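You operate a simulated robot arm through the tools that you are given. There is no shell and no other tool. Be economical: measure what you need, move in short steps, check, and stop when the job is done.

Carry out the task below with a simulated robot arm. There is one attempt and no reset: what you move stays moved.

JOB
Wash the chucked sub's thread and wipe the grease smear off the bench.
Fine: cup brush and rag scrap, each wetted on the plunger can; both go back. Set down upright: cup brush. What is to be rubbed or washed off counts as gone when no trace of it is left.

Only the result counts: the job must be done as asked and must still hold three seconds after the hand-in. Knocking over, shifting, dropping, spilling or breaking anything else fails it.

ROBOT AND FRAMES
A 7-joint arm with a two-finger parallel gripper, fixed in place. Base frame: the origin is at the foot of the arm, x ahead of it, y to its left, z up; the work surface is at about z = 0.854. Lengths are in m, angles in rad, forces in N, time in s.
With the tool pointing down near the work surface it reaches from about 0.3 to 0.7 m from the base axis. Its first joint turns from -1.152 to 1.152 rad. Payload 1.57 kg.
Tool frame: the origin (TCP) lies between the finger pads and is the grasp point; the fingertips stand 0.03 m ahead of it; z points along the fingers, y is the line along which they close. Largest opening 0.11 m; finger width 0.024, thickness 0.012; the body of the gripper, 0.048 by 0.112 m, starts 0.078 m behind the TCP.
Orientation is told as [roll, pitch, yaw] about the base's x, y, z axes, in that order, counted from this pose: with the fingers straight down and closing along the base's y, the tool's x points along the base's -x, its y along +y and its z along -z.

CONTROLS
- The arm moves only by the tool move_arm. Its argument "moves" is a list of rows, each a list of 7 numbers: the shift along the tool's x, y, z in m, then the turn, a rotation vector about the tool's x, y, z in rad, then the closure, from 0 (fully open) to 1 (shut). In form: [[tx, ty, tz, ax, ay, az, hand], ...]. A call has 1 to 12 rows; each row is the pose to reach, as a shift and turn from the pose commanded when the call began, along the tool's axes at that moment. Rows are played at 5 a second. More than 0.05 m and 0.15 rad between two rows, or a gripper value outside its range, and nothing of the call is played. A pose out of reach is approached as far as the arm can. The call stops where the force on the tool passes 70 N (or 10 N more than at its start, if that is more) or the arm is blocked; 0.2 s more then pass. The fingers move at their own pace (about 0.108 m/s each) and stop on an object; they squeeze with about 41 N. The grip force told is the motor's: it shows also when the fingers shut on nothing. Time passes only in rows, and 0.2 s behind the last, so rows that repeat a pose let the fingers close. It gives the time, the measured TCP pose, the force on the tool (base axes), the opening and the grip force at its end, in the units of the frame above (readings bear some noise), with the torque about the TCP (base axes, N m) and any sound that the robot's microphone picked up.
- Cameras (640 x 400 px; columns grow to the right, rows downward): "scene" is fixed at [0.1778, -0.3964, 1.423]; the picture's right is [0.75, -0.66, 0.00], its down [-0.38, -0.43, -0.82] and it looks along [0.54, 0.62, -0.58] (base axes); focal length 230 px, centre (320, 200). "wrist" rides on the gripper at [0.07, 0.016, -0.141] in the tool frame; the picture's right is [-0.23, 0.97, 0.00], its down [-0.86, -0.20, -0.48] and it looks along [-0.47, -0.11, 0.88] (tool axes); focal length 222 px, centre (320, 200). There is no depth. A picture from a camera that has moved, and an enlarged one, comes with that camera's place and axes in the base frame and with its lens. The place of the scene camera against the robot may be out by one fixed shift of up to 0.025 m in any direction.
- snapshot(camera): a new picture of that camera. No time passes.
- inspect(camera, box): a new picture of the part [left, top, right, bottom] of that camera's present view, enlarged. No time passes.
- finish_job(): hands the job in; it is judged then, once.

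Work in short steps. Places have to be worked out from the pictures, the camera data and where the tool is seen: move nearer, look again, correct. Check each grasp and each placing, and mend what went wrong. You have 120 turns and 64 pictures in all, those below and enlarged ones among them. Open the gripper and draw the arm clear of the work before you hand the job in, unless the task says otherwise; then end with one line.

The tools are called after "Emit:" by a JSON object that holds its "name" and its "arguments". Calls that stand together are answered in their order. move_arm: Moves the arm, as the interface text tells. Its arguments: {"type":"object","properties":{"moves":{"type":"array","items":{"type":"array","items":{"type":"number"}}}},"required":["moves"]} The other tools are called the same way: snapshot (camera) takes a picture; inspect (camera, box) takes an enlarged picture of a part of a camera's view; finish_job () hands the job in.

At the start:

```text
time: 0.0
tcp_pos: [0.3892, -0.0761, 1.2517]
tool_rot: [0.0, 0.001, 0.001]
ft_force: [0.7, 0.8, 0.3]
ft_torque: [0.01, 0.03, -0.01]
finger_gap: 0.1101
grasp_force: 0.0
```

scene: 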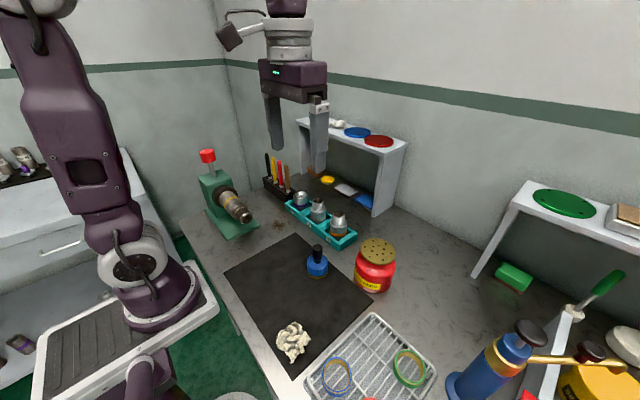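
wrist: 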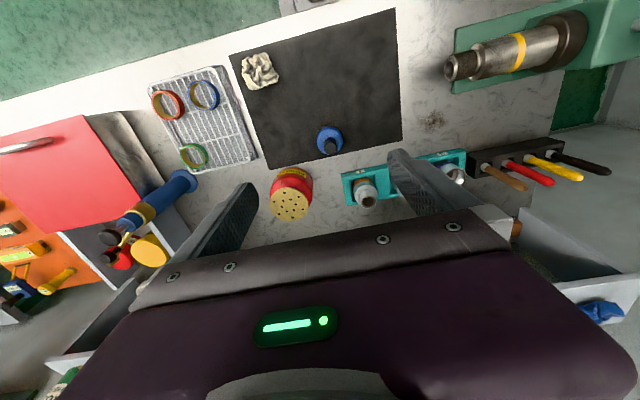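

I'll look closer at the key objects: the chucked sub, blue brush, rag, red plunger can and the smear.

Emit:
{"name": "inspect", "arguments": {"camera": "scene", "box": [180, 140, 420, 290]}}

Emit:
{"name": "inspect", "arguments": {"camera": "wrist", "box": [220, 0, 620, 250]}}

Emit:
{"name": "inspect", "arguments": {"camera": "scene", "box": [240, 220, 480, 400]}}

```text
2.67 times, centred on (300, 215) of scene
camera zoom: at [0.1778, -0.3964, 1.423], right [0.75, -0.66, 0.0], down [-0.38, -0.43, -0.82], along [0.54, 0.62, -0.58], focal length 613 px, centre (373, 160)
```

zoom: 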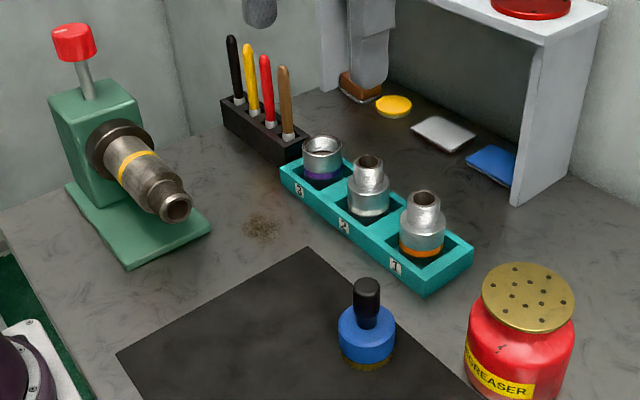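

```text
1.60 times, centred on (420, 125) of wrist
camera zoom: at [0.3198, -0.06, 1.3935], right [0.23, 0.97, 0.0], down [0.86, -0.2, 0.48], along [0.47, -0.11, -0.88], focal length 355 px, centre (160, 320)
```

zoom: 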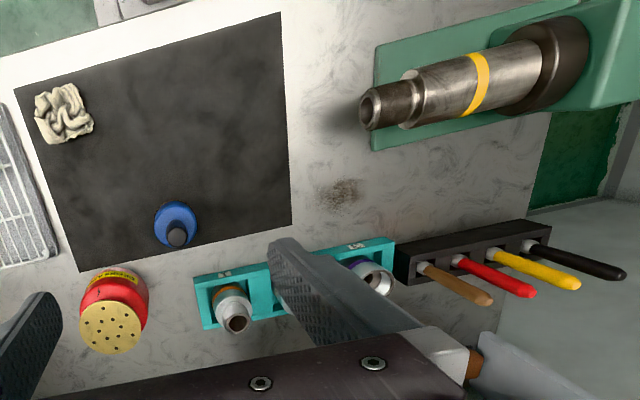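

```text
2.22 times, centred on (360, 310) of scene
camera zoom: at [0.1778, -0.3964, 1.423], right [0.75, -0.66, 0.0], down [-0.38, -0.43, -0.82], along [0.54, 0.62, -0.58], focal length 511 px, centre (231, -44)
```

zoom: 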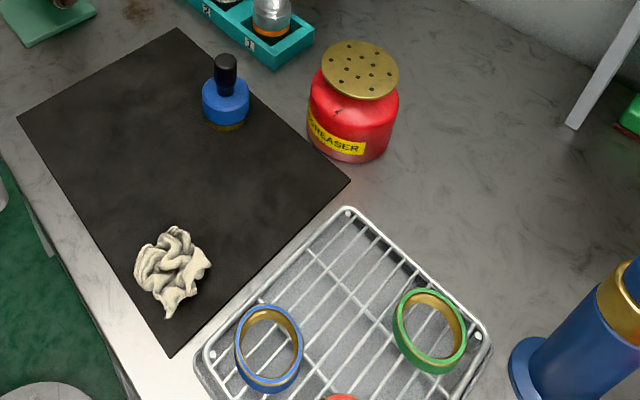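

Estimates: brush ≈(0.447,-0.066), can top ≈(0.54,-0.18,0.97), rag ≈(0.28,-0.18), smear ≈(0.46,0.17), thread tip ≈(0.355,0.14,0.99) with its axis along y. I descend above the brush and look again.

Emit:
{"name": "move_arm", "arguments": {"moves": [[-0.02, 0.005, 0.04, 0, 0, 0, 0], [-0.04, 0.01, 0.08, 0, 0, 0, 0], [-0.058, 0.01, 0.12, 0, 0, 0, 0], [-0.058, 0.01, 0.16, 0, 0, 0, 0], [-0.058, 0.01, 0.2, 0, 0, 0, 0], [-0.058, 0.01, 0.2, 0, 0, 0, 0]]}}

Emit:
{"name": "snapshot", "arguments": {"camera": "wrist"}}

```text
time: 1.4
tcp_pos: [0.4465, -0.0661, 1.0492]
tool_rot: [0.001, -0.001, 0.001]
ft_force: [0.6, -0.4, -0.1]
ft_torque: [0.0, 0.0, -0.02]
finger_gap: 0.11
grasp_force: 0.0
```

```text
58 pictures are left
camera wrist: at [0.3786, -0.0486, 1.1907], right [0.23, 0.97, 0.0], down [0.86, -0.2, 0.48], along [0.47, -0.11, -0.88], focal length 222 px, centre (320, 200)
```

wrist: 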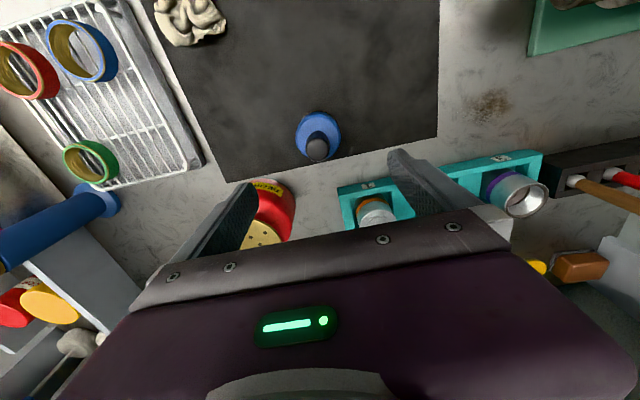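

Handle top at about (0.443,-0.067). Descend onto it and close.

Emit:
{"name": "move_arm", "arguments": {"moves": [[0.003, -0.001, 0.04, 0, 0, 0, 0], [0.003, -0.001, 0.08, 0, 0, 0, 0], [0.003, -0.001, 0.112, 0, 0, 0, 0], [0.003, -0.001, 0.112, 0, 0, 0, 0]]}}

Emit:
{"name": "inspect", "arguments": {"camera": "wrist", "box": [200, 60, 460, 240]}}

Emit:
{"name": "inspect", "arguments": {"camera": "scene", "box": [240, 190, 400, 310]}}

```text
time: 2.4
tcp_pos: [0.4442, -0.0663, 0.9414]
tool_rot: [0.001, -0.001, 0.0]
ft_force: [0.3, -0.5, 0.2]
ft_torque: [-0.03, -0.01, 0.01]
finger_gap: 0.1099
grasp_force: 0.1
```

```text
2.22 times, centred on (330, 150) of wrist
camera zoom: at [0.3746, -0.0502, 1.0827], right [0.23, 0.97, 0.0], down [0.86, -0.2, 0.48], along [0.47, -0.11, -0.88], focal length 494 px, centre (298, 311)
```

zoom: 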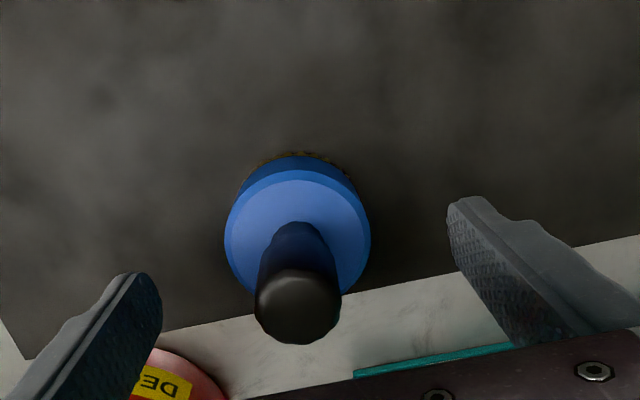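

```text
3.33 times, centred on (320, 250) of scene
camera zoom: at [0.1778, -0.3964, 1.423], right [0.75, -0.66, 0.0], down [-0.38, -0.43, -0.82], along [0.54, 0.62, -0.58], focal length 767 px, centre (320, 33)
```

zoom: 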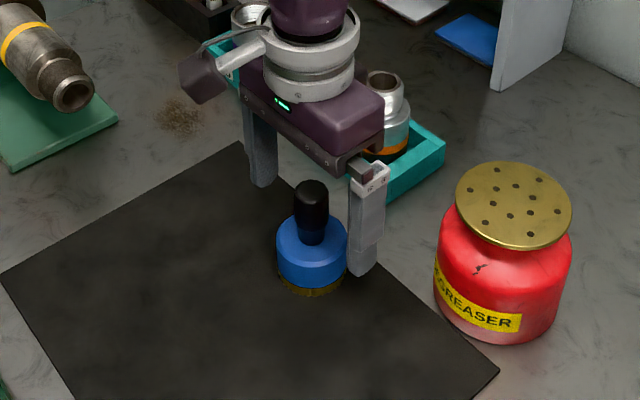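

The handle is centred; down a bit more and close.

Emit:
{"name": "move_arm", "arguments": {"moves": [[0.001, 0, 0.012, 0, 0, 0, 0], [0.001, 0, 0.012, 0, 0, 0, 0.5], [0.001, 0, 0.012, 0, 0, 0, 1], [0.001, 0, 0.012, 0, 0, 0, 1], [0.001, 0, 0.012, 0, 0, 0, 1], [0.001, 0, 0.012, 0, 0, 0, 1]]}}

Emit:
{"name": "inspect", "arguments": {"camera": "wrist", "box": [200, 60, 460, 240]}}

```text
time: 3.8
tcp_pos: [0.4443, -0.0676, 0.9315]
tool_rot: [-0.001, 0.001, 0.001]
ft_force: [-0.1, 0.2, 0.4]
ft_torque: [0.02, 0.0, 0.01]
finger_gap: 0.0266
grasp_force: 37.9
```

```text
2.22 times, centred on (330, 150) of wrist
camera zoom: at [0.3744, -0.0503, 1.071], right [0.23, 0.97, 0.0], down [0.86, -0.2, 0.48], along [0.47, -0.11, -0.88], focal length 494 px, centre (298, 311)
```

zoom: 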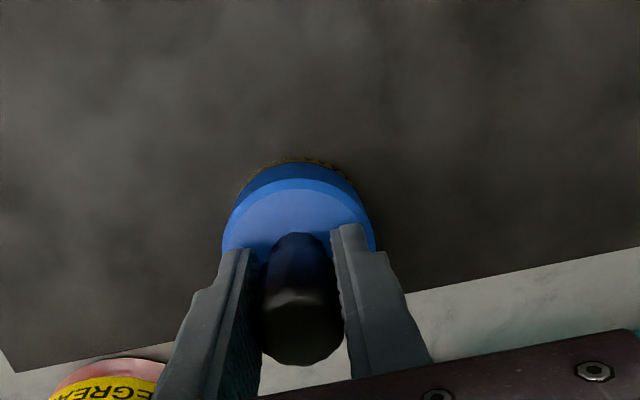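

Gripped (handle 27 mm). Lift and inspect the brush and can.

Emit:
{"name": "move_arm", "arguments": {"moves": [[0, 0, -0.04, 0, 0, 0, 1], [0, 0, -0.08, 0, 0, 0, 1], [0, 0, -0.12, 0, 0, 0, 1], [0, 0, -0.16, 0, 0, 0, 1], [0, 0, -0.16, 0, 0, 0, 1]]}}

Emit:
{"name": "inspect", "arguments": {"camera": "scene", "box": [180, 130, 420, 300]}}

Emit:
{"name": "snapshot", "arguments": {"camera": "wrist"}}

```text
time: 5.0
tcp_pos: [0.4414, -0.067, 1.0872]
tool_rot: [-0.001, 0.001, -0.001]
ft_force: [-0.3, -0.4, -0.7]
ft_torque: [-0.03, 0.03, 0.02]
finger_gap: 0.0265
grasp_force: 37.6
```

```text
2.35 times, centred on (300, 215) of scene
camera zoom: at [0.1778, -0.3964, 1.423], right [0.75, -0.66, 0.0], down [-0.38, -0.43, -0.82], along [0.54, 0.62, -0.58], focal length 541 px, centre (367, 165)
```

zoom: 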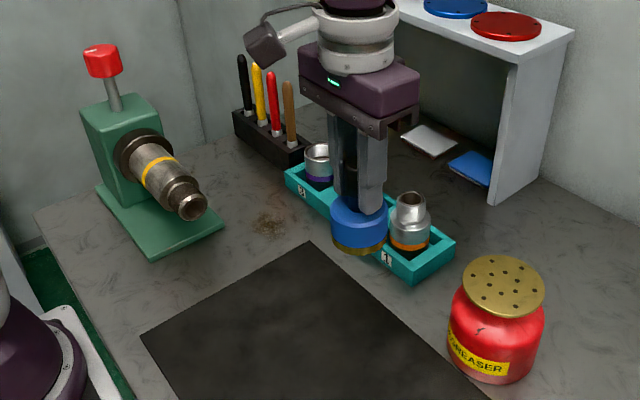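

```text
53 pictures are left
camera wrist: at [0.3731, -0.0499, 1.2287], right [0.23, 0.97, 0.0], down [0.86, -0.2, 0.48], along [0.47, -0.11, -0.88], focal length 222 px, centre (320, 200)
```

wrist: 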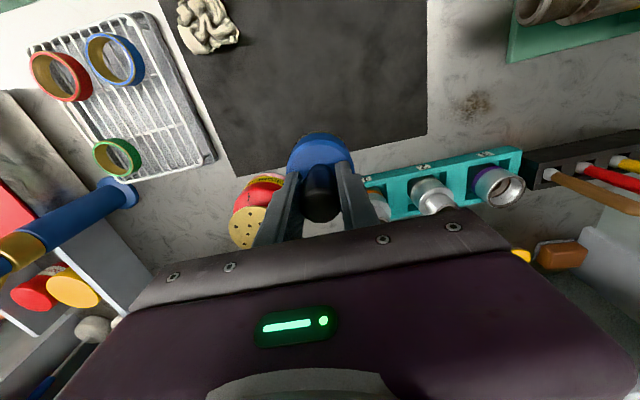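

Move the brush over the can top (≈0.54,-0.185,0.97).

Emit:
{"name": "move_arm", "arguments": {"moves": [[-0.025, -0.03, -0.01, 0, 0, 0, 1], [-0.05, -0.06, -0.01, 0, 0, 0, 1], [-0.075, -0.09, -0.01, 0, 0, 0, 1], [-0.0986, -0.118, -0.01, 0, 0, 0, 1], [-0.0986, -0.118, -0.01, 0, 0, 0, 1]]}}

Emit:
{"name": "inspect", "arguments": {"camera": "scene", "box": [280, 170, 480, 300]}}

Emit:
{"name": "snapshot", "arguments": {"camera": "wrist"}}

```text
time: 6.2
tcp_pos: [0.5409, -0.183, 1.0971]
tool_rot: [-0.002, 0.001, 0.001]
ft_force: [0.5, -0.3, -1.3]
ft_torque: [-0.06, -0.02, 0.03]
finger_gap: 0.0263
grasp_force: 37.3
```

```text
3.08 times, centred on (380, 235) of scene
camera zoom: at [0.1778, -0.3965, 1.423], right [0.75, -0.66, 0.0], down [-0.38, -0.43, -0.82], along [0.54, 0.62, -0.58], focal length 708 px, centre (135, 92)
```

zoom: 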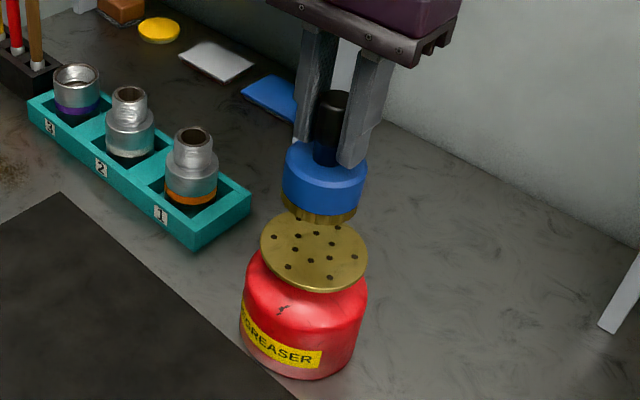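

```text
51 pictures are left
camera wrist: at [0.4723, -0.1668, 1.2379], right [0.23, 0.97, 0.0], down [0.86, -0.2, 0.48], along [0.47, -0.11, -0.88], focal length 222 px, centre (320, 200)
```

wrist: 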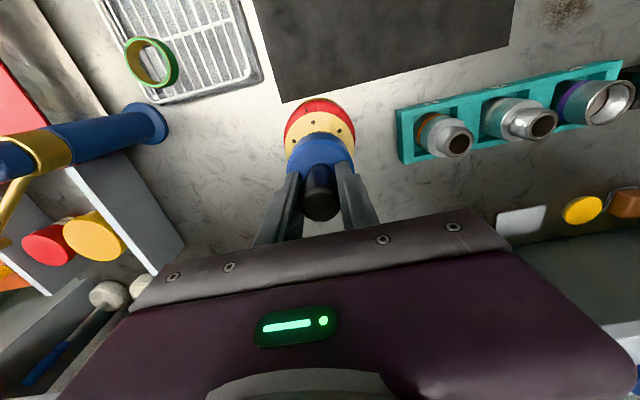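

Aligned with the dish. Descend towards contact in small rows.

Emit:
{"name": "move_arm", "arguments": {"moves": [[0, 0, 0.02, 0, 0, 0, 1], [0, 0, 0.035, 0, 0, 0, 1], [0, 0, 0.042, 0, 0, 0, 1], [0, 0, 0.047, 0, 0, 0, 1], [0, 0, 0.052, 0, 0, 0, 1], [0, 0, 0.055, 0, 0, 0, 1]]}}

Emit:
{"name": "inspect", "arguments": {"camera": "scene", "box": [280, 170, 480, 300]}}

```text
time: 7.6
tcp_pos: [0.5407, -0.1848, 1.0434]
tool_rot: [0.0, 0.0, 0.0]
ft_force: [-0.3, -0.4, -0.9]
ft_torque: [0.04, 0.0, -0.03]
finger_gap: 0.0265
grasp_force: 37.7
```

```text
3.08 times, centred on (380, 235) of scene
camera zoom: at [0.1778, -0.3965, 1.423], right [0.75, -0.66, 0.0], down [-0.38, -0.43, -0.82], along [0.54, 0.62, -0.58], focal length 708 px, centre (135, 92)
```

zoom: 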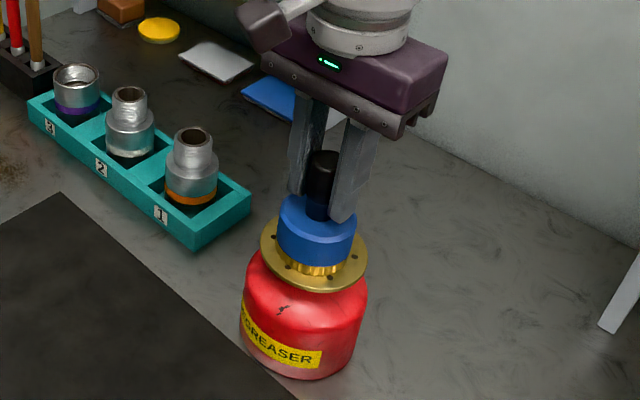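

Almost touching; go down in millimetre-scale steps until the plunger gives.

Emit:
{"name": "move_arm", "arguments": {"moves": [[0, 0, 0.003, 0, 0, 0, 1], [0, 0, 0.006, 0, 0, 0, 1], [0, 0, 0.009, 0, 0, 0, 1], [0, 0, 0.012, 0, 0, 0, 1], [0, 0, 0.012, 0, 0, 0, 1]]}}

Emit:
{"name": "inspect", "arguments": {"camera": "scene", "box": [280, 170, 480, 300]}}

```text
time: 8.8
tcp_pos: [0.5416, -0.186, 1.0311]
tool_rot: [-0.001, -0.003, -0.001]
ft_force: [-1.4, 3.8, 15.0]
ft_torque: [0.18, 0.3, -0.15]
finger_gap: 0.0264
grasp_force: 37.6
```

```text
3.08 times, centred on (380, 235) of scene
camera zoom: at [0.1775, -0.3963, 1.4231], right [0.75, -0.66, 0.0], down [-0.38, -0.43, -0.82], along [0.54, 0.62, -0.58], focal length 708 px, centre (135, 92)
```

zoom: 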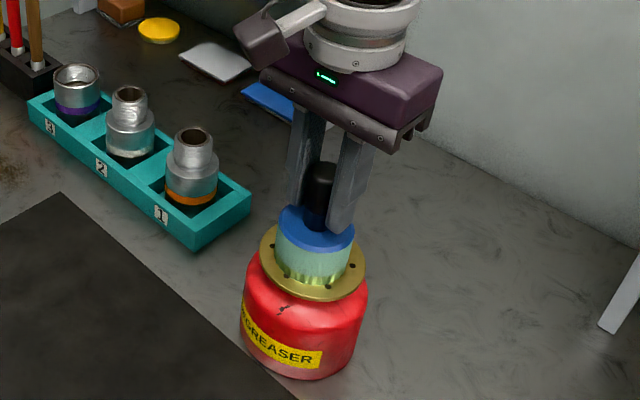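

The brush changed to a wet sheen under ~15 N. Lift off and travel near the thread (stopping short of it) to look closely.

Emit:
{"name": "move_arm", "arguments": {"moves": [[0, 0, -0.02, 0, 0, 0, 1], [0, 0, -0.06, 0, 0, 0, 1], [0, 0, -0.1, 0, 0, 0, 1], [0, 0, -0.14, 0, 0, 0, 1], [0.025, 0.035, -0.14, 0, 0, 0, 1], [0.05, 0.07, -0.14, 0, 0, 0, 1], [0.075, 0.105, -0.14, 0, 0, 0, 1], [0.1, 0.14, -0.14, 0, 0, 0, 1], [0.125, 0.175, -0.14, 0, 0, 0, 1], [0.15, 0.21, -0.14, 0, 0, 0, 1], [0.165, 0.235, -0.14, 0, 0, 0, 1], [0.165, 0.235, -0.14, 0, 0, 0, 1]]}}

Emit:
{"name": "snapshot", "arguments": {"camera": "wrist"}}

Emit:
{"name": "inspect", "arguments": {"camera": "scene", "box": [180, 130, 340, 250]}}

```text
time: 11.4
tcp_pos: [0.3793, 0.0516, 1.1714]
tool_rot: [0.0, 0.0, 0.0]
ft_force: [0.5, 1.0, -1.1]
ft_torque: [0.02, 0.01, -0.01]
finger_gap: 0.0264
grasp_force: 37.7
```

```text
48 pictures are left
camera wrist: at [0.3104, 0.068, 1.3125], right [0.23, 0.97, 0.0], down [0.86, -0.2, 0.48], along [0.47, -0.11, -0.88], focal length 222 px, centre (320, 200)
```

wrist: 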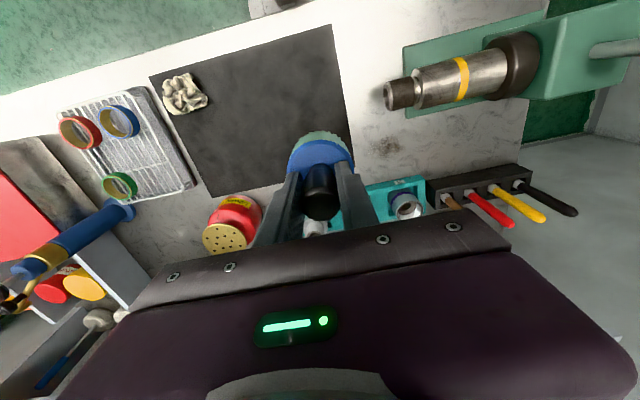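

```text
3.33 times, centred on (260, 190) of scene
camera zoom: at [0.1778, -0.3964, 1.423], right [0.75, -0.66, 0.0], down [-0.38, -0.43, -0.82], along [0.54, 0.62, -0.58], focal length 767 px, centre (520, 233)
```

zoom: 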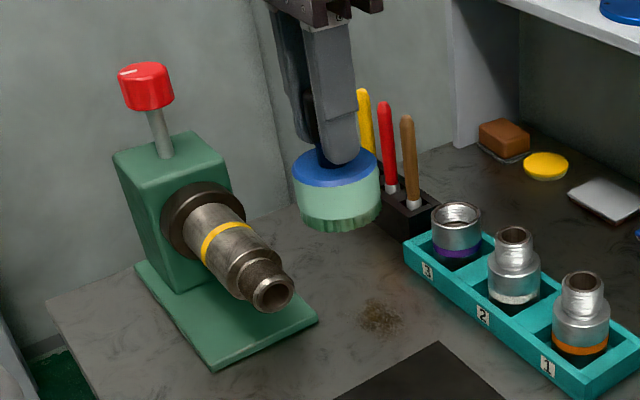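

Thread tip ≈(0.353,0.152,0.973), axis along y, thread y≈0.152–0.190, radius≈0.018. Look closer at its dirt.

Emit:
{"name": "inspect", "arguments": {"camera": "wrist", "box": [370, 50, 450, 130]}}

Emit:
{"name": "inspect", "arguments": {"camera": "scene", "box": [220, 170, 280, 210]}}

```text
5.00 times, centred on (410, 90) of wrist
camera zoom: at [0.3104, 0.068, 1.3125], right [0.23, 0.97, 0.0], down [0.86, -0.2, 0.48], along [0.47, -0.11, -0.88], focal length 1111 px, centre (-130, 750)
```

zoom: 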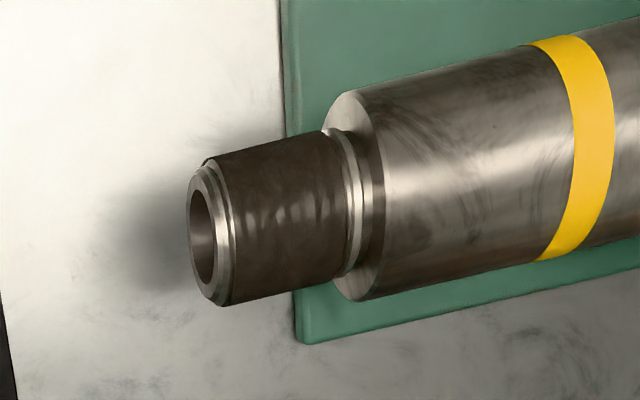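

```text
10.00 times, centred on (250, 190) of scene
camera zoom: at [0.1778, -0.3964, 1.423], right [0.75, -0.66, 0.0], down [-0.38, -0.43, -0.82], along [0.54, 0.62, -0.58], focal length 2300 px, centre (1020, 300)
```

zoom: 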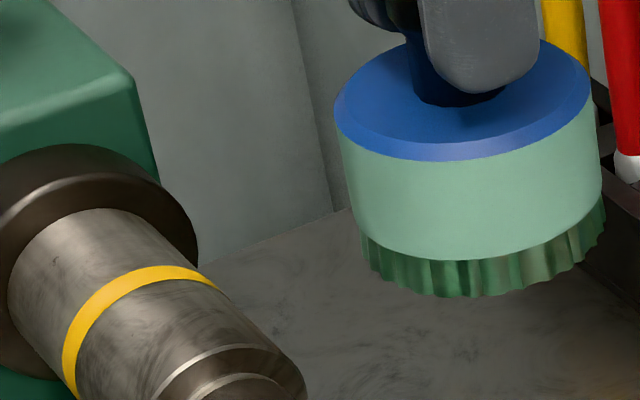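

The thread is coated brown all round, so the cup brush should go over it coaxially. I swing the tool to point along +y while backing off in y.

Emit:
{"name": "move_arm", "arguments": {"moves": [[0, -0.006, 0, -0.143, 0, 0, 1], [0, -0.012, 0, -0.286, 0, 0, 1], [0, -0.018, 0, -0.428, 0, 0, 1], [0, -0.024, 0, -0.571, 0, 0, 1], [0, -0.03, 0, -0.714, 0, 0, 1], [0, -0.036, 0, -0.857, 0, 0, 1], [0, -0.042, 0, -1.0, 0, 0, 1], [0, -0.048, 0, -1.142, 0, 0, 1], [0, -0.054, 0, -1.285, 0, 0, 1], [0, -0.06, 0, -1.428, 0, 0, 1], [0, -0.066, 0, -1.5708, 0, 0, 1], [0, -0.066, 0, -1.5708, 0, 0, 1]]}}

Emit:
{"name": "snapshot", "arguments": {"camera": "wrist"}}

Emit:
{"name": "snapshot", "arguments": {"camera": "scene"}}

```text
time: 14.0
tcp_pos: [0.3758, -0.0151, 1.1722]
tool_rot: [1.572, 0.0, 0.001]
ft_force: [-0.3, 0.8, -1.2]
ft_torque: [-0.05, 0.03, -0.02]
finger_gap: 0.0264
grasp_force: 36.8
```

```text
44 pictures are left
camera wrist: at [0.3073, -0.1574, 1.1871], right [0.23, 0.0, 0.97], down [0.86, -0.48, -0.2], along [0.47, 0.88, -0.11], focal length 222 px, centre (320, 200)
```

wrist: 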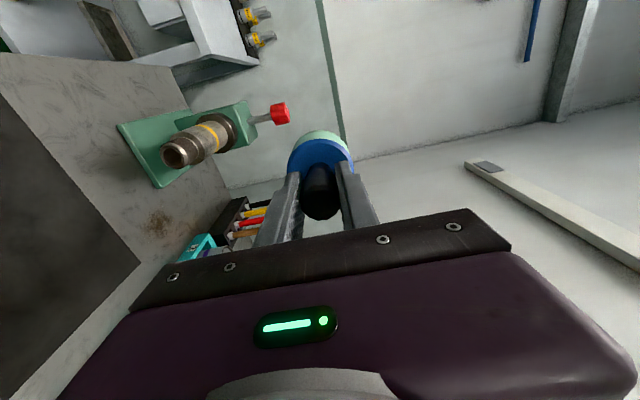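

```text
43 pictures are left
```

scene: 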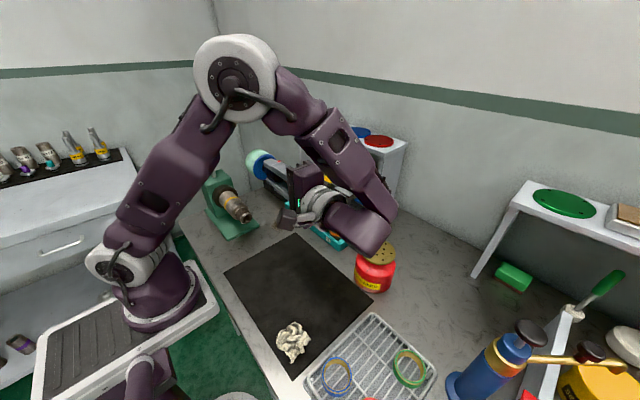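

Reached. Thread axis from this view: x≈0.353, z≈0.967, level. Lower and align, staying ~9 cm short of the tip.

Emit:
{"name": "move_arm", "arguments": {"moves": [[0.006, -0.04, 0, 0, 0, 0, 1], [0.012, -0.08, 0, 0, 0, 0, 1], [0.018, -0.12, 0, 0, 0, 0, 1], [0.023, -0.15, 0, 0, 0, 0, 1], [0.023, -0.18, 0, 0, 0, 0, 1], [0.023, -0.204, 0, 0, 0, 0, 1], [0.023, -0.204, 0, 0, 0, 0, 1]]}}

Emit:
{"name": "snapshot", "arguments": {"camera": "wrist"}}

Emit:
{"name": "snapshot", "arguments": {"camera": "scene"}}

```text
time: 15.6
tcp_pos: [0.3526, -0.0197, 0.9665]
tool_rot: [1.571, 0.001, 0.001]
ft_force: [-0.3, 0.8, -0.9]
ft_torque: [-0.05, -0.04, -0.01]
finger_gap: 0.0261
grasp_force: 37.4
```

```text
42 pictures are left
camera wrist: at [0.2829, -0.1606, 0.9823], right [0.23, 0.0, 0.97], down [0.86, -0.48, -0.2], along [0.47, 0.88, -0.11], focal length 222 px, centre (320, 200)
```

wrist: 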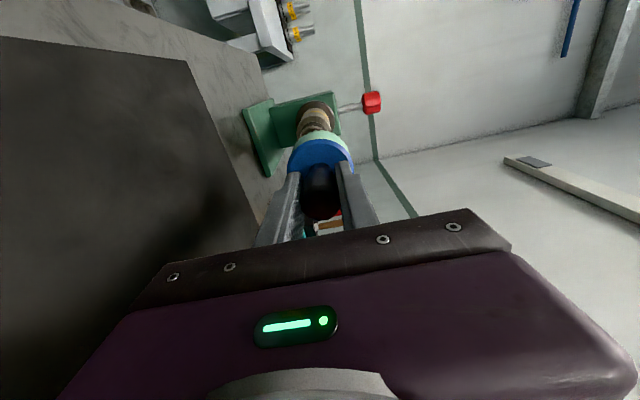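

```text
41 pictures are left
```

scene: 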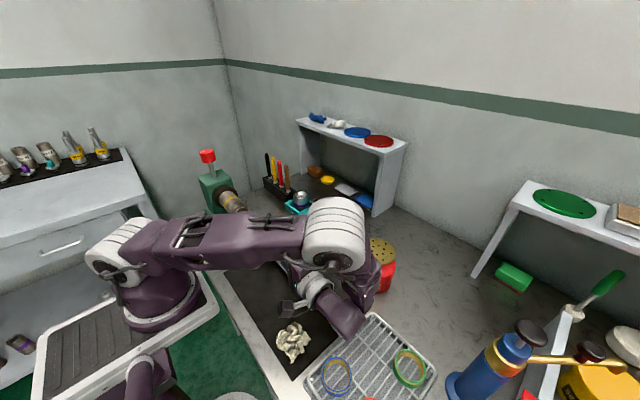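

The elbow folded low; check the clearance between forearm and can before moving on.

Emit:
{"name": "inspect", "arguments": {"camera": "scene", "box": [210, 160, 450, 340]}}

```text
2.22 times, centred on (330, 250) of scene
camera zoom: at [0.1778, -0.3964, 1.423], right [0.75, -0.66, 0.0], down [-0.38, -0.43, -0.82], along [0.54, 0.62, -0.58], focal length 511 px, centre (298, 89)
```

zoom: 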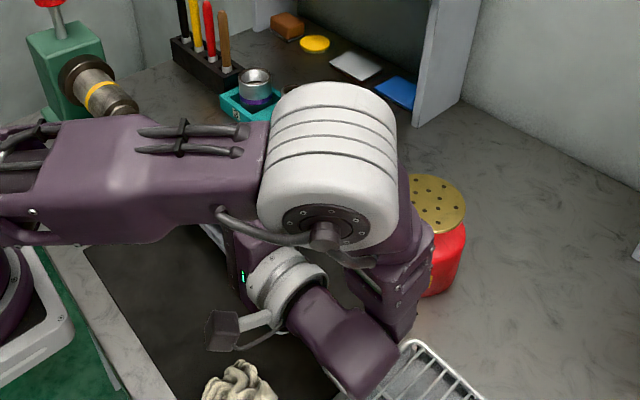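

Forearm seems to have a few cm to the can; advance 3 cm and recheck.

Emit:
{"name": "move_arm", "arguments": {"moves": [[0, 0, 0.015, 0, 0, 0, 1], [0, 0, 0.03, 0, 0, 0, 1], [0, 0, 0.03, 0, 0, 0, 1]]}}

Emit:
{"name": "inspect", "arguments": {"camera": "scene", "box": [210, 160, 450, 340]}}

Emit:
{"name": "inspect", "arguments": {"camera": "wrist", "box": [220, 70, 420, 200]}}

```text
time: 16.4
tcp_pos: [0.353, 0.011, 0.9674]
tool_rot: [1.571, 0.001, 0.001]
ft_force: [-0.5, -0.6, -1.4]
ft_torque: [-0.02, 0.04, 0.01]
finger_gap: 0.0263
grasp_force: 37.5
```

```text
2.22 times, centred on (330, 250) of scene
camera zoom: at [0.1778, -0.3964, 1.423], right [0.75, -0.66, 0.0], down [-0.38, -0.43, -0.82], along [0.54, 0.62, -0.58], focal length 511 px, centre (298, 89)
```

zoom: 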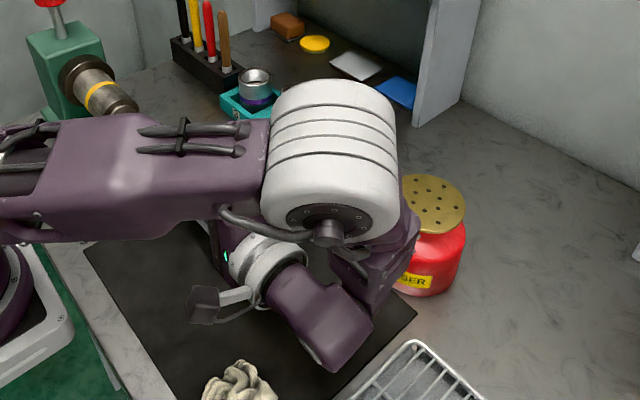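

```text
3.08 times, centred on (320, 135) of wrist
camera zoom: at [0.2837, -0.1298, 0.983], right [0.23, 0.0, 0.97], down [0.86, -0.48, -0.2], along [0.47, 0.88, -0.11], focal length 684 px, centre (320, 400)
```

zoom: 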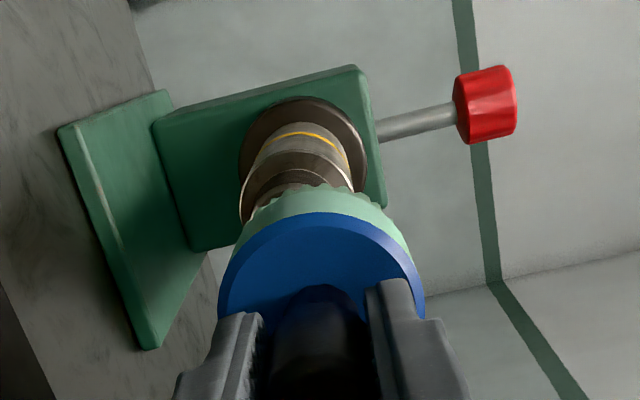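

Clearance is fine. The view shows the sub axis about 8–10 mm lower than mine; correct z to ≈0.959 and advance to just before the tip.

Emit:
{"name": "move_arm", "arguments": {"moves": [[-0.001, -0.004, 0.012, 0, 0, 0, 1], [-0.002, -0.008, 0.025, 0, 0, 0, 1], [-0.002, -0.008, 0.04, 0, 0, 0, 1], [-0.002, -0.008, 0.05, 0, 0, 0, 1], [-0.002, -0.008, 0.05, 0, 0, 0, 1]]}}

Emit:
{"name": "inspect", "arguments": {"camera": "scene", "box": [210, 160, 450, 340]}}

Emit:
{"name": "inspect", "arguments": {"camera": "wrist", "box": [220, 70, 420, 200]}}

```text
time: 17.6
tcp_pos: [0.3547, 0.0618, 0.9596]
tool_rot: [1.57, 0.0, -0.001]
ft_force: [-0.3, -0.8, -0.7]
ft_torque: [-0.06, -0.02, -0.01]
finger_gap: 0.0259
grasp_force: 37.2
```

```text
2.22 times, centred on (330, 250) of scene
camera zoom: at [0.1778, -0.3964, 1.423], right [0.75, -0.66, 0.0], down [-0.38, -0.43, -0.82], along [0.54, 0.62, -0.58], focal length 511 px, centre (298, 89)
```

zoom: 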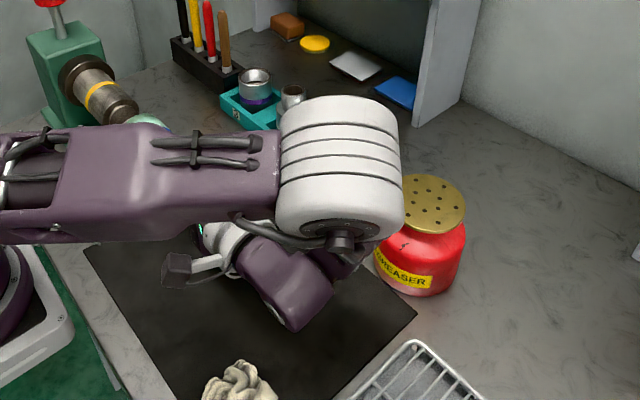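

```text
3.08 times, centred on (320, 135) of wrist
camera zoom: at [0.286, -0.0779, 0.9753], right [0.23, 0.0, 0.97], down [0.86, -0.48, -0.2], along [0.47, 0.88, -0.11], focal length 684 px, centre (320, 400)
```

zoom: 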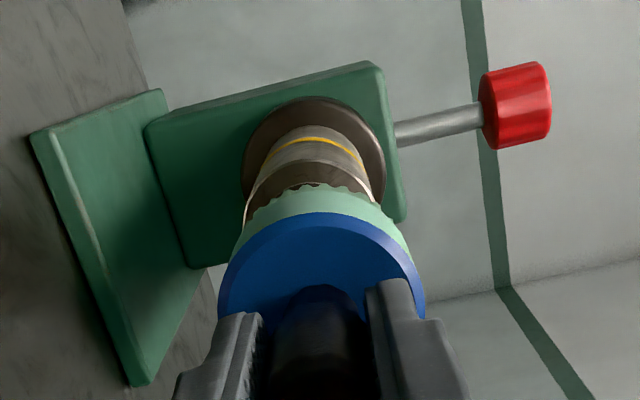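

Offset is now only ~4 mm in z; fix it and push gently over the pin, watching force.

Emit:
{"name": "move_arm", "arguments": {"moves": [[0.001, -0.004, 0.006, 0, 0, 0, 1], [0.001, -0.004, 0.012, 0, 0, 0, 1], [0.001, -0.004, 0.018, 0, 0, 0, 1], [0.001, -0.004, 0.023, 0, 0, 0, 1], [0.001, -0.004, 0.028, 0, 0, 0, 1], [0.001, -0.004, 0.028, 0, 0, 0, 1]]}}

Emit:
{"name": "inspect", "arguments": {"camera": "wrist", "box": [220, 70, 420, 200]}}

```text
time: 19.0
tcp_pos: [0.3535, 0.0908, 0.9559]
tool_rot: [1.57, 0.0, -0.002]
ft_force: [0.7, -0.8, -0.7]
ft_torque: [-0.05, 0.02, -0.01]
finger_gap: 0.0264
grasp_force: 36.9
```

```text
3.08 times, centred on (320, 135) of wrist
camera zoom: at [0.2853, -0.0507, 0.9719], right [0.23, 0.0, 0.97], down [0.86, -0.48, -0.2], along [0.47, 0.88, -0.11], focal length 684 px, centre (320, 400)
```

zoom: 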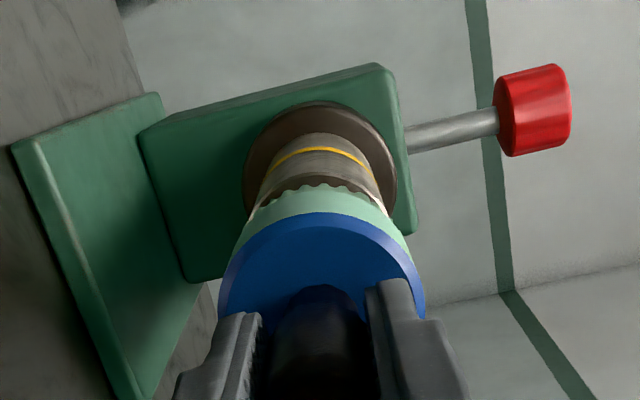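

No contact force although the rim should be past the tip: the cup appears to go over the pin. Continue.

Emit:
{"name": "move_arm", "arguments": {"moves": [[0, 0, 0.005, 0, 0, 0, 1], [0, 0, 0.01, 0, 0, 0, 1], [0, 0, 0.015, 0, 0, 0, 1], [0, 0, 0.02, 0, 0, 0, 1], [0, 0, 0.02, 0, 0, 0, 1]]}}

Emit:
{"name": "inspect", "arguments": {"camera": "wrist", "box": [220, 70, 420, 200]}}

Emit:
{"name": "inspect", "arguments": {"camera": "scene", "box": [210, 160, 450, 340]}}

```text
time: 20.2
tcp_pos: [0.3531, 0.1112, 0.9553]
tool_rot: [1.568, -0.001, 0.0]
ft_force: [-4.2, -30.5, 1.3]
ft_torque: [0.11, -0.03, -0.1]
finger_gap: 0.026
grasp_force: 37.4
```

```text
3.08 times, centred on (320, 135) of wrist
camera zoom: at [0.2849, -0.0311, 0.9714], right [0.23, 0.0, 0.97], down [0.86, -0.48, -0.2], along [0.47, 0.88, -0.11], focal length 684 px, centre (320, 400)
```

zoom: 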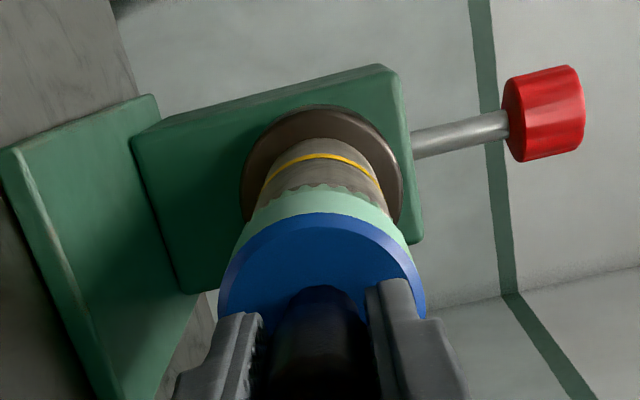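

```text
2.22 times, centred on (330, 250) of scene
camera zoom: at [0.1777, -0.3973, 1.4228], right [0.75, -0.66, 0.0], down [-0.38, -0.43, -0.82], along [0.54, 0.62, -0.58], focal length 511 px, centre (298, 89)
```

zoom: 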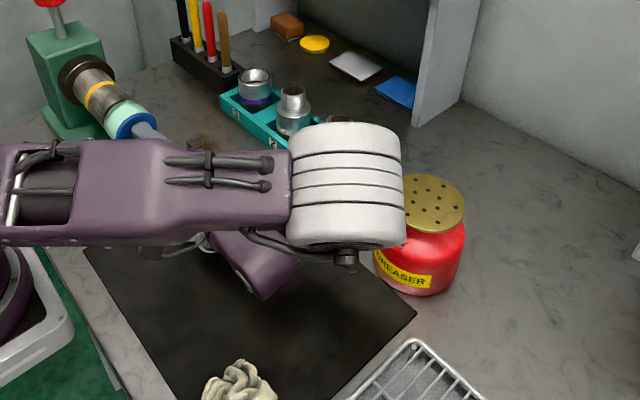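

The cup is fully over the pin (30 N bottoming). Back off 3 mm and twist back and forth.

Emit:
{"name": "move_arm", "arguments": {"moves": [[0, 0, -0.003, 0, 0, 0.14, 1], [0, 0, -0.003, 0, 0, 0.28, 1], [0, 0, -0.003, 0, 0, 0.42, 1], [0, 0, -0.003, 0, 0, 0.28, 1], [0, 0, -0.003, 0, 0, 0.14, 1], [0, 0, -0.003, 0, 0, 0, 1], [0, 0, -0.003, 0, 0, -0.14, 1], [0, 0, -0.003, 0, 0, -0.28, 1], [0, 0, -0.003, 0, 0, -0.42, 1], [0, 0, -0.003, 0, 0, -0.28, 1], [0, 0, -0.003, 0, 0, -0.14, 1], [0, 0, -0.003, 0, 0, 0, 1]]}}

Emit:
{"name": "move_arm", "arguments": {"moves": [[0, 0, -0.005, 0, 0, 0.14, 1], [0, 0, -0.01, 0, 0, 0.28, 1], [0, 0, -0.015, 0, 0, 0.42, 1], [0, 0, -0.01, 0, 0, 0.28, 1], [0, 0, -0.005, 0, 0, 0.14, 1], [0, 0, 0, 0, 0, 0, 1], [0, 0, -0.005, 0, 0, -0.14, 1], [0, 0, -0.01, 0, 0, -0.28, 1], [0, 0, -0.015, 0, 0, -0.42, 1], [0, 0, -0.01, 0, 0, -0.28, 1], [0, 0, -0.005, 0, 0, -0.14, 1], [0, 0, 0, 0, 0, 0, 1]]}}

```text
time: 22.8
tcp_pos: [0.3557, 0.1078, 0.9557]
tool_rot: [1.57, 0.002, -0.001]
ft_force: [-1.1, -1.0, -1.1]
ft_torque: [-0.03, -0.01, -0.01]
finger_gap: 0.0263
grasp_force: 37.0
```

```text
time: 25.4
tcp_pos: [0.3541, 0.1095, 0.9558]
tool_rot: [1.571, 0.003, 0.001]
ft_force: [-1.0, -0.5, -0.7]
ft_torque: [-0.08, -0.02, 0.0]
finger_gap: 0.0261
grasp_force: 37.1
```

Withdraw and raise to see the thread.

Emit:
{"name": "move_arm", "arguments": {"moves": [[0, 0, -0.03, 0, 0, 0, 1], [0, 0, -0.06, 0, 0, 0, 1], [0, 0, -0.1, 0, 0, 0, 1], [0, 0.04, -0.11, 0, 0, 0, 1], [0, 0.08, -0.11, 0, 0, 0, 1], [0, 0.12, -0.11, 0, 0, 0, 1], [0, 0.12, -0.11, 0, 0, 0, 1]]}}

Emit:
{"name": "inspect", "arguments": {"camera": "wrist", "box": [160, 90, 300, 190]}}

Emit:
{"name": "inspect", "arguments": {"camera": "scene", "box": [190, 150, 310, 240]}}

```text
time: 27.0
tcp_pos: [0.3534, -0.0008, 1.0783]
tool_rot: [1.572, 0.001, 0.0]
ft_force: [0.2, 0.4, -0.3]
ft_torque: [-0.05, -0.03, 0.0]
finger_gap: 0.0262
grasp_force: 37.0
```

```text
4.00 times, centred on (230, 140) of wrist
camera zoom: at [0.2834, -0.142, 1.0944], right [0.23, 0.0, 0.97], down [0.86, -0.48, -0.2], along [0.47, 0.88, -0.11], focal length 888 px, centre (680, 440)
```

zoom: 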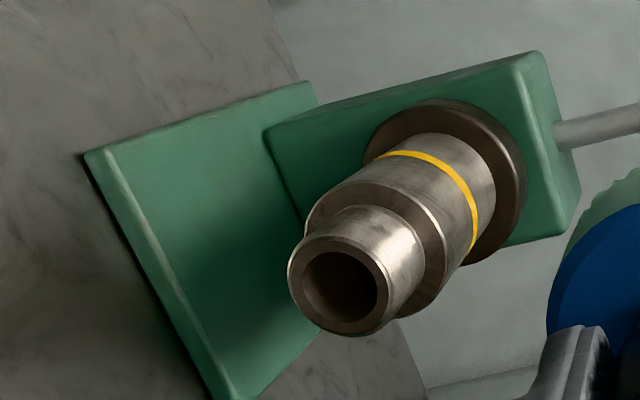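

```text
4.44 times, centred on (250, 195) of scene
camera zoom: at [0.1778, -0.3964, 1.423], right [0.75, -0.66, 0.0], down [-0.38, -0.43, -0.82], along [0.54, 0.62, -0.58], focal length 1022 px, centre (631, 222)
```

zoom: 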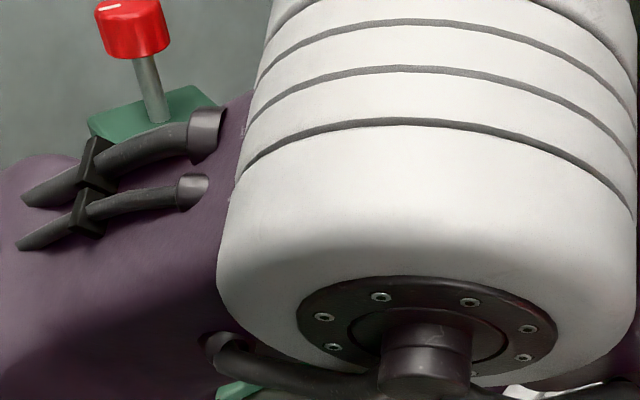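

The thread looks bare metal now; take a tighter look for remaining patches.

Emit:
{"name": "inspect", "arguments": {"camera": "wrist", "box": [218, 135, 268, 178]}}

```text
9.30 times, centred on (243, 156) of wrist
camera zoom: at [0.2834, -0.142, 1.0944], right [0.23, 0.0, 0.97], down [0.86, -0.48, -0.2], along [0.47, 0.88, -0.11], focal length 2066 px, centre (1036, 605)
```

zoom: 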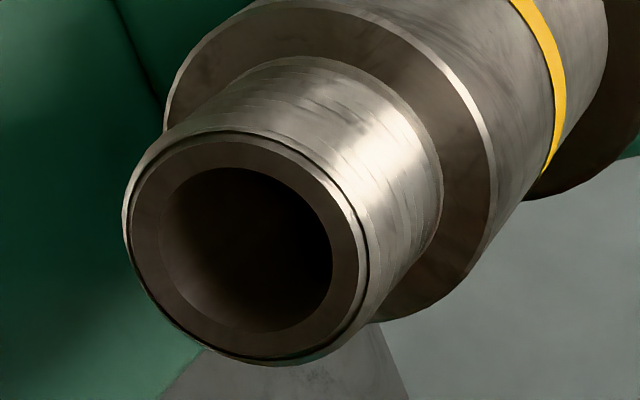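

Clean. Rotate the tool back to pointing down, moving toward the brush's home.

Emit:
{"name": "move_arm", "arguments": {"moves": [[-0.008, 0.006, -0.006, 0.143, 0, 0, 1], [-0.016, 0.012, -0.012, 0.286, 0, 0, 1], [-0.024, 0.018, -0.018, 0.428, 0, 0, 1], [-0.032, 0.024, -0.024, 0.571, 0, 0, 1], [-0.04, 0.03, -0.03, 0.714, 0, 0, 1], [-0.048, 0.036, -0.036, 0.857, 0, 0, 1], [-0.056, 0.036, -0.042, 1.0, 0, 0, 1], [-0.064, 0.036, -0.048, 1.142, 0, 0, 1], [-0.072, 0.036, -0.054, 1.285, 0, 0, 1], [-0.08, 0.036, -0.06, 1.428, 0, 0, 1], [-0.0906, 0.036, -0.0662, 1.5708, 0, 0, 1], [-0.0906, 0.036, -0.0662, 1.5708, 0, 0, 1]]}}

Emit:
{"name": "snapshot", "arguments": {"camera": "scene"}}

```text
time: 29.6
tcp_pos: [0.4453, -0.0693, 1.1115]
tool_rot: [-0.002, 0.001, -0.001]
ft_force: [-0.8, 0.2, -1.6]
ft_torque: [0.02, -0.02, -0.03]
finger_gap: 0.026
grasp_force: 37.1
```

```text
29 pictures are left
```

scene: 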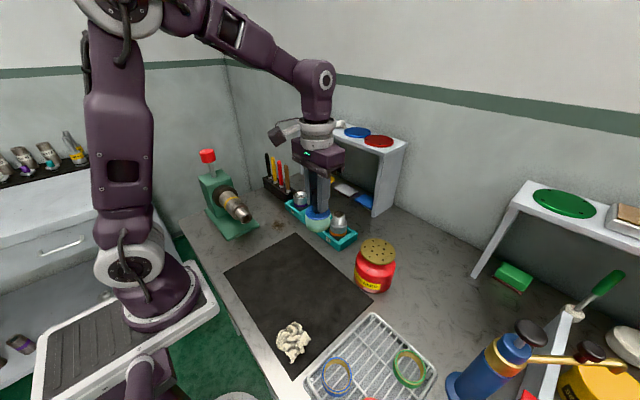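

All in place. Lower the brush at its home spot, gently onto the mat.

Emit:
{"name": "move_arm", "arguments": {"moves": [[0.001, 0.002, 0.04, 0, 0, 0, 1], [0.001, 0.002, 0.08, 0, 0, 0, 1], [0.001, 0.002, 0.12, 0, 0, 0, 1], [0.001, 0.002, 0.155, 0, 0, 0, 1], [0.001, 0.002, 0.17, 0, 0, 0, 1], [0.001, 0.002, 0.174, 0, 0, 0, 1], [0.001, 0.002, 0.177, 0, 0, 0, 1], [0.001, 0.002, 0.179, 0, 0, 0, 1], [0.001, 0.002, 0.179, 0, 0, 0, 1]]}}

Emit:
{"name": "inspect", "arguments": {"camera": "scene", "box": [200, 150, 360, 290]}}

```text
time: 31.6
tcp_pos: [0.4452, -0.0665, 0.9318]
tool_rot: [-0.001, -0.003, 0.0]
ft_force: [-2.6, -7.1, 30.8]
ft_torque: [-0.04, -0.05, -0.02]
finger_gap: 0.0262
grasp_force: 37.1
```

```text
2.86 times, centred on (280, 220) of scene
camera zoom: at [0.1773, -0.3966, 1.4231], right [0.75, -0.66, 0.0], down [-0.38, -0.43, -0.82], along [0.54, 0.62, -0.58], focal length 657 px, centre (434, 143)
```

zoom: 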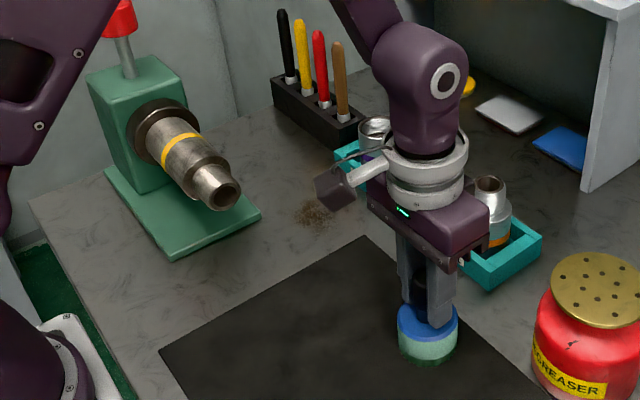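

Seated (31 N). Ease 1 mm, open partly, then lift off.

Emit:
{"name": "move_arm", "arguments": {"moves": [[0, 0, -0.001, 0, 0, 0, 1], [0, 0, -0.001, 0, 0, 0, 0.5], [0, 0, -0.001, 0, 0, 0, 0.2], [0, 0, -0.001, 0, 0, 0, 0.2], [0, 0, -0.04, 0, 0, 0, 0.2], [0, 0, -0.08, 0, 0, 0, 0.2], [0, 0, -0.12, 0, 0, 0, 0.2], [0, 0, -0.12, 0, 0, 0, 0.2]]}}

Emit:
{"name": "snapshot", "arguments": {"camera": "wrist"}}

```text
time: 33.4
tcp_pos: [0.4468, -0.0659, 1.0504]
tool_rot: [0.0, -0.001, 0.001]
ft_force: [0.2, 1.0, -0.3]
ft_torque: [-0.02, -0.05, -0.01]
finger_gap: 0.0879
grasp_force: 0.1
```

```text
27 pictures are left
camera wrist: at [0.3779, -0.0488, 1.1909], right [0.23, 0.97, 0.0], down [0.86, -0.2, 0.48], along [0.47, -0.11, -0.88], focal length 222 px, centre (320, 200)
```

wrist: 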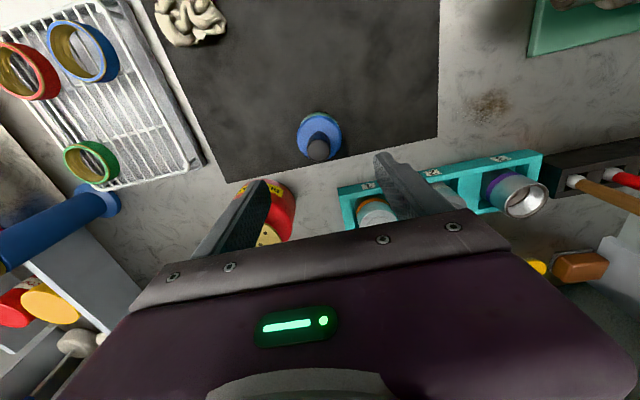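

Brush stands as before. Now above the rag (≈0.283,-0.179).

Emit:
{"name": "move_arm", "arguments": {"moves": [[0.04, -0.028, 0, 0, 0, 0, 0.2], [0.08, -0.056, 0, 0, 0, 0, 0.2], [0.12, -0.084, 0, 0, 0, 0, 0.1], [0.163, -0.112, 0, 0, 0, 0, 0.1], [0.163, -0.112, 0.03, 0, 0, 0, 0.1], [0.163, -0.112, 0.06, 0, 0, 0, 0.1], [0.163, -0.112, 0.06, 0, 0, 0, 0.1]]}}

Emit:
{"name": "snapshot", "arguments": {"camera": "wrist"}}

Emit:
{"name": "inspect", "arguments": {"camera": "scene", "box": [220, 200, 420, 370]}}

```text
refused: row 4 steps farther than a row can; nothing moved
```

```text
26 pictures are left
camera wrist: at [0.3779, -0.0488, 1.1909], right [0.23, 0.97, 0.0], down [0.86, -0.2, 0.48], along [0.47, -0.11, -0.88], focal length 222 px, centre (320, 200)
```

wrist: 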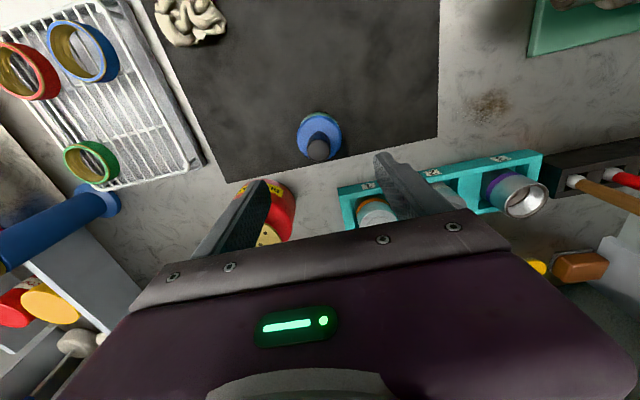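

```text
2.35 times, centred on (320, 285) of scene
camera zoom: at [0.1778, -0.3964, 1.423], right [0.75, -0.66, 0.0], down [-0.38, -0.43, -0.82], along [0.54, 0.62, -0.58], focal length 541 px, centre (320, 0)
```

zoom: 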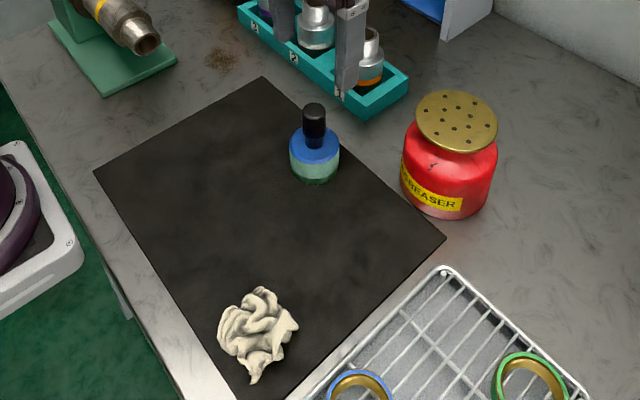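

A row was a hair too long; same move with smaller steps.

Emit:
{"name": "move_arm", "arguments": {"moves": [[0.033, -0.022, 0, 0, 0, 0, 0.2], [0.065, -0.045, 0, 0, 0, 0, 0.2], [0.098, -0.067, 0, 0, 0, 0, 0.1], [0.13, -0.09, 0, 0, 0, 0, 0.1], [0.163, -0.112, 0, 0, 0, 0, 0.1], [0.163, -0.112, 0.03, 0, 0, 0, 0.1], [0.163, -0.112, 0.06, 0, 0, 0, 0.1], [0.163, -0.112, 0.06, 0, 0, 0, 0.1]]}}

Emit:
{"name": "snapshot", "arguments": {"camera": "wrist"}}

```text
time: 35.2
tcp_pos: [0.2787, -0.1777, 0.9911]
tool_rot: [-0.001, -0.001, 0.0]
ft_force: [-0.2, -1.0, -0.2]
ft_torque: [-0.01, 0.04, -0.01]
finger_gap: 0.0989
grasp_force: 0.1
```

```text
24 pictures are left
camera wrist: at [0.2105, -0.1615, 1.1322], right [0.23, 0.97, 0.0], down [0.86, -0.2, 0.48], along [0.47, -0.11, -0.88], focal length 222 px, centre (320, 200)
```

wrist: 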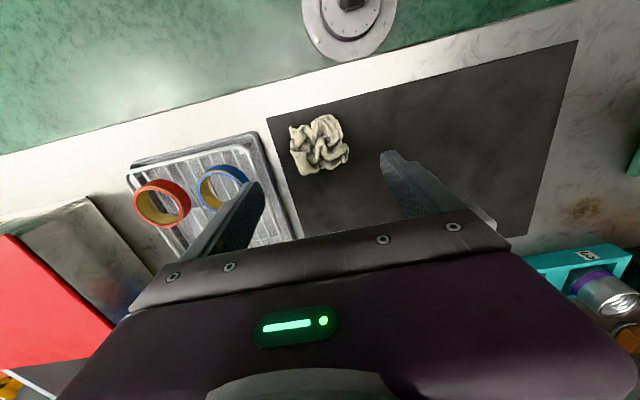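

Rag centred at (0.278,-0.177), ~7 cm wide. Descend with ~9 cm opening to keep clear of the tray.

Emit:
{"name": "move_arm", "arguments": {"moves": [[0, 0.001, 0.03, 0, 0, 0, 0.18], [0, 0.001, 0.055, 0, 0, 0, 0.18], [0, 0.001, 0.055, 0, 0, 0, 0.18]]}}

Emit:
{"name": "inspect", "arguments": {"camera": "wrist", "box": [160, 60, 480, 260]}}

Emit:
{"name": "inspect", "arguments": {"camera": "scene", "box": [230, 270, 390, 390]}}

```text
time: 36.0
tcp_pos: [0.278, -0.179, 0.9373]
tool_rot: [0.001, 0.0, 0.003]
ft_force: [0.1, 0.4, 0.2]
ft_torque: [-0.04, 0.0, 0.02]
finger_gap: 0.0901
grasp_force: 0.1
```

```text
2.00 times, centred on (320, 160) of wrist
camera zoom: at [0.2093, -0.1624, 1.078], right [0.23, 0.97, 0.0], down [0.86, -0.2, 0.48], along [0.47, -0.11, -0.88], focal length 444 px, centre (320, 280)
```

zoom: 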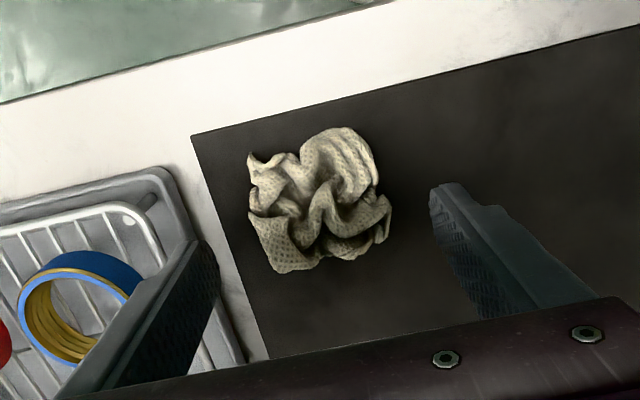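

```text
3.33 times, centred on (310, 330) of scene
camera zoom: at [0.1778, -0.3965, 1.423], right [0.75, -0.66, 0.0], down [-0.38, -0.43, -0.82], along [0.54, 0.62, -0.58], focal length 767 px, centre (353, -233)
```

zoom: 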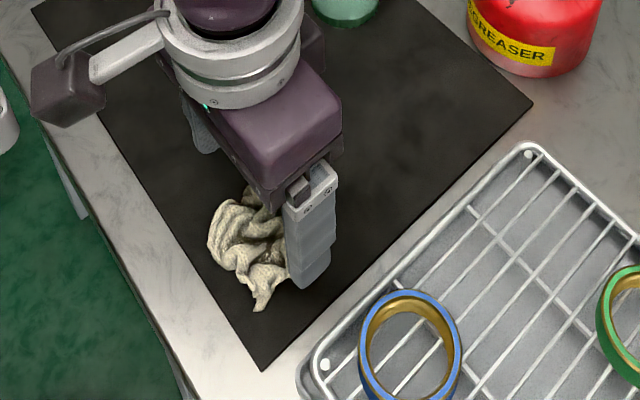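

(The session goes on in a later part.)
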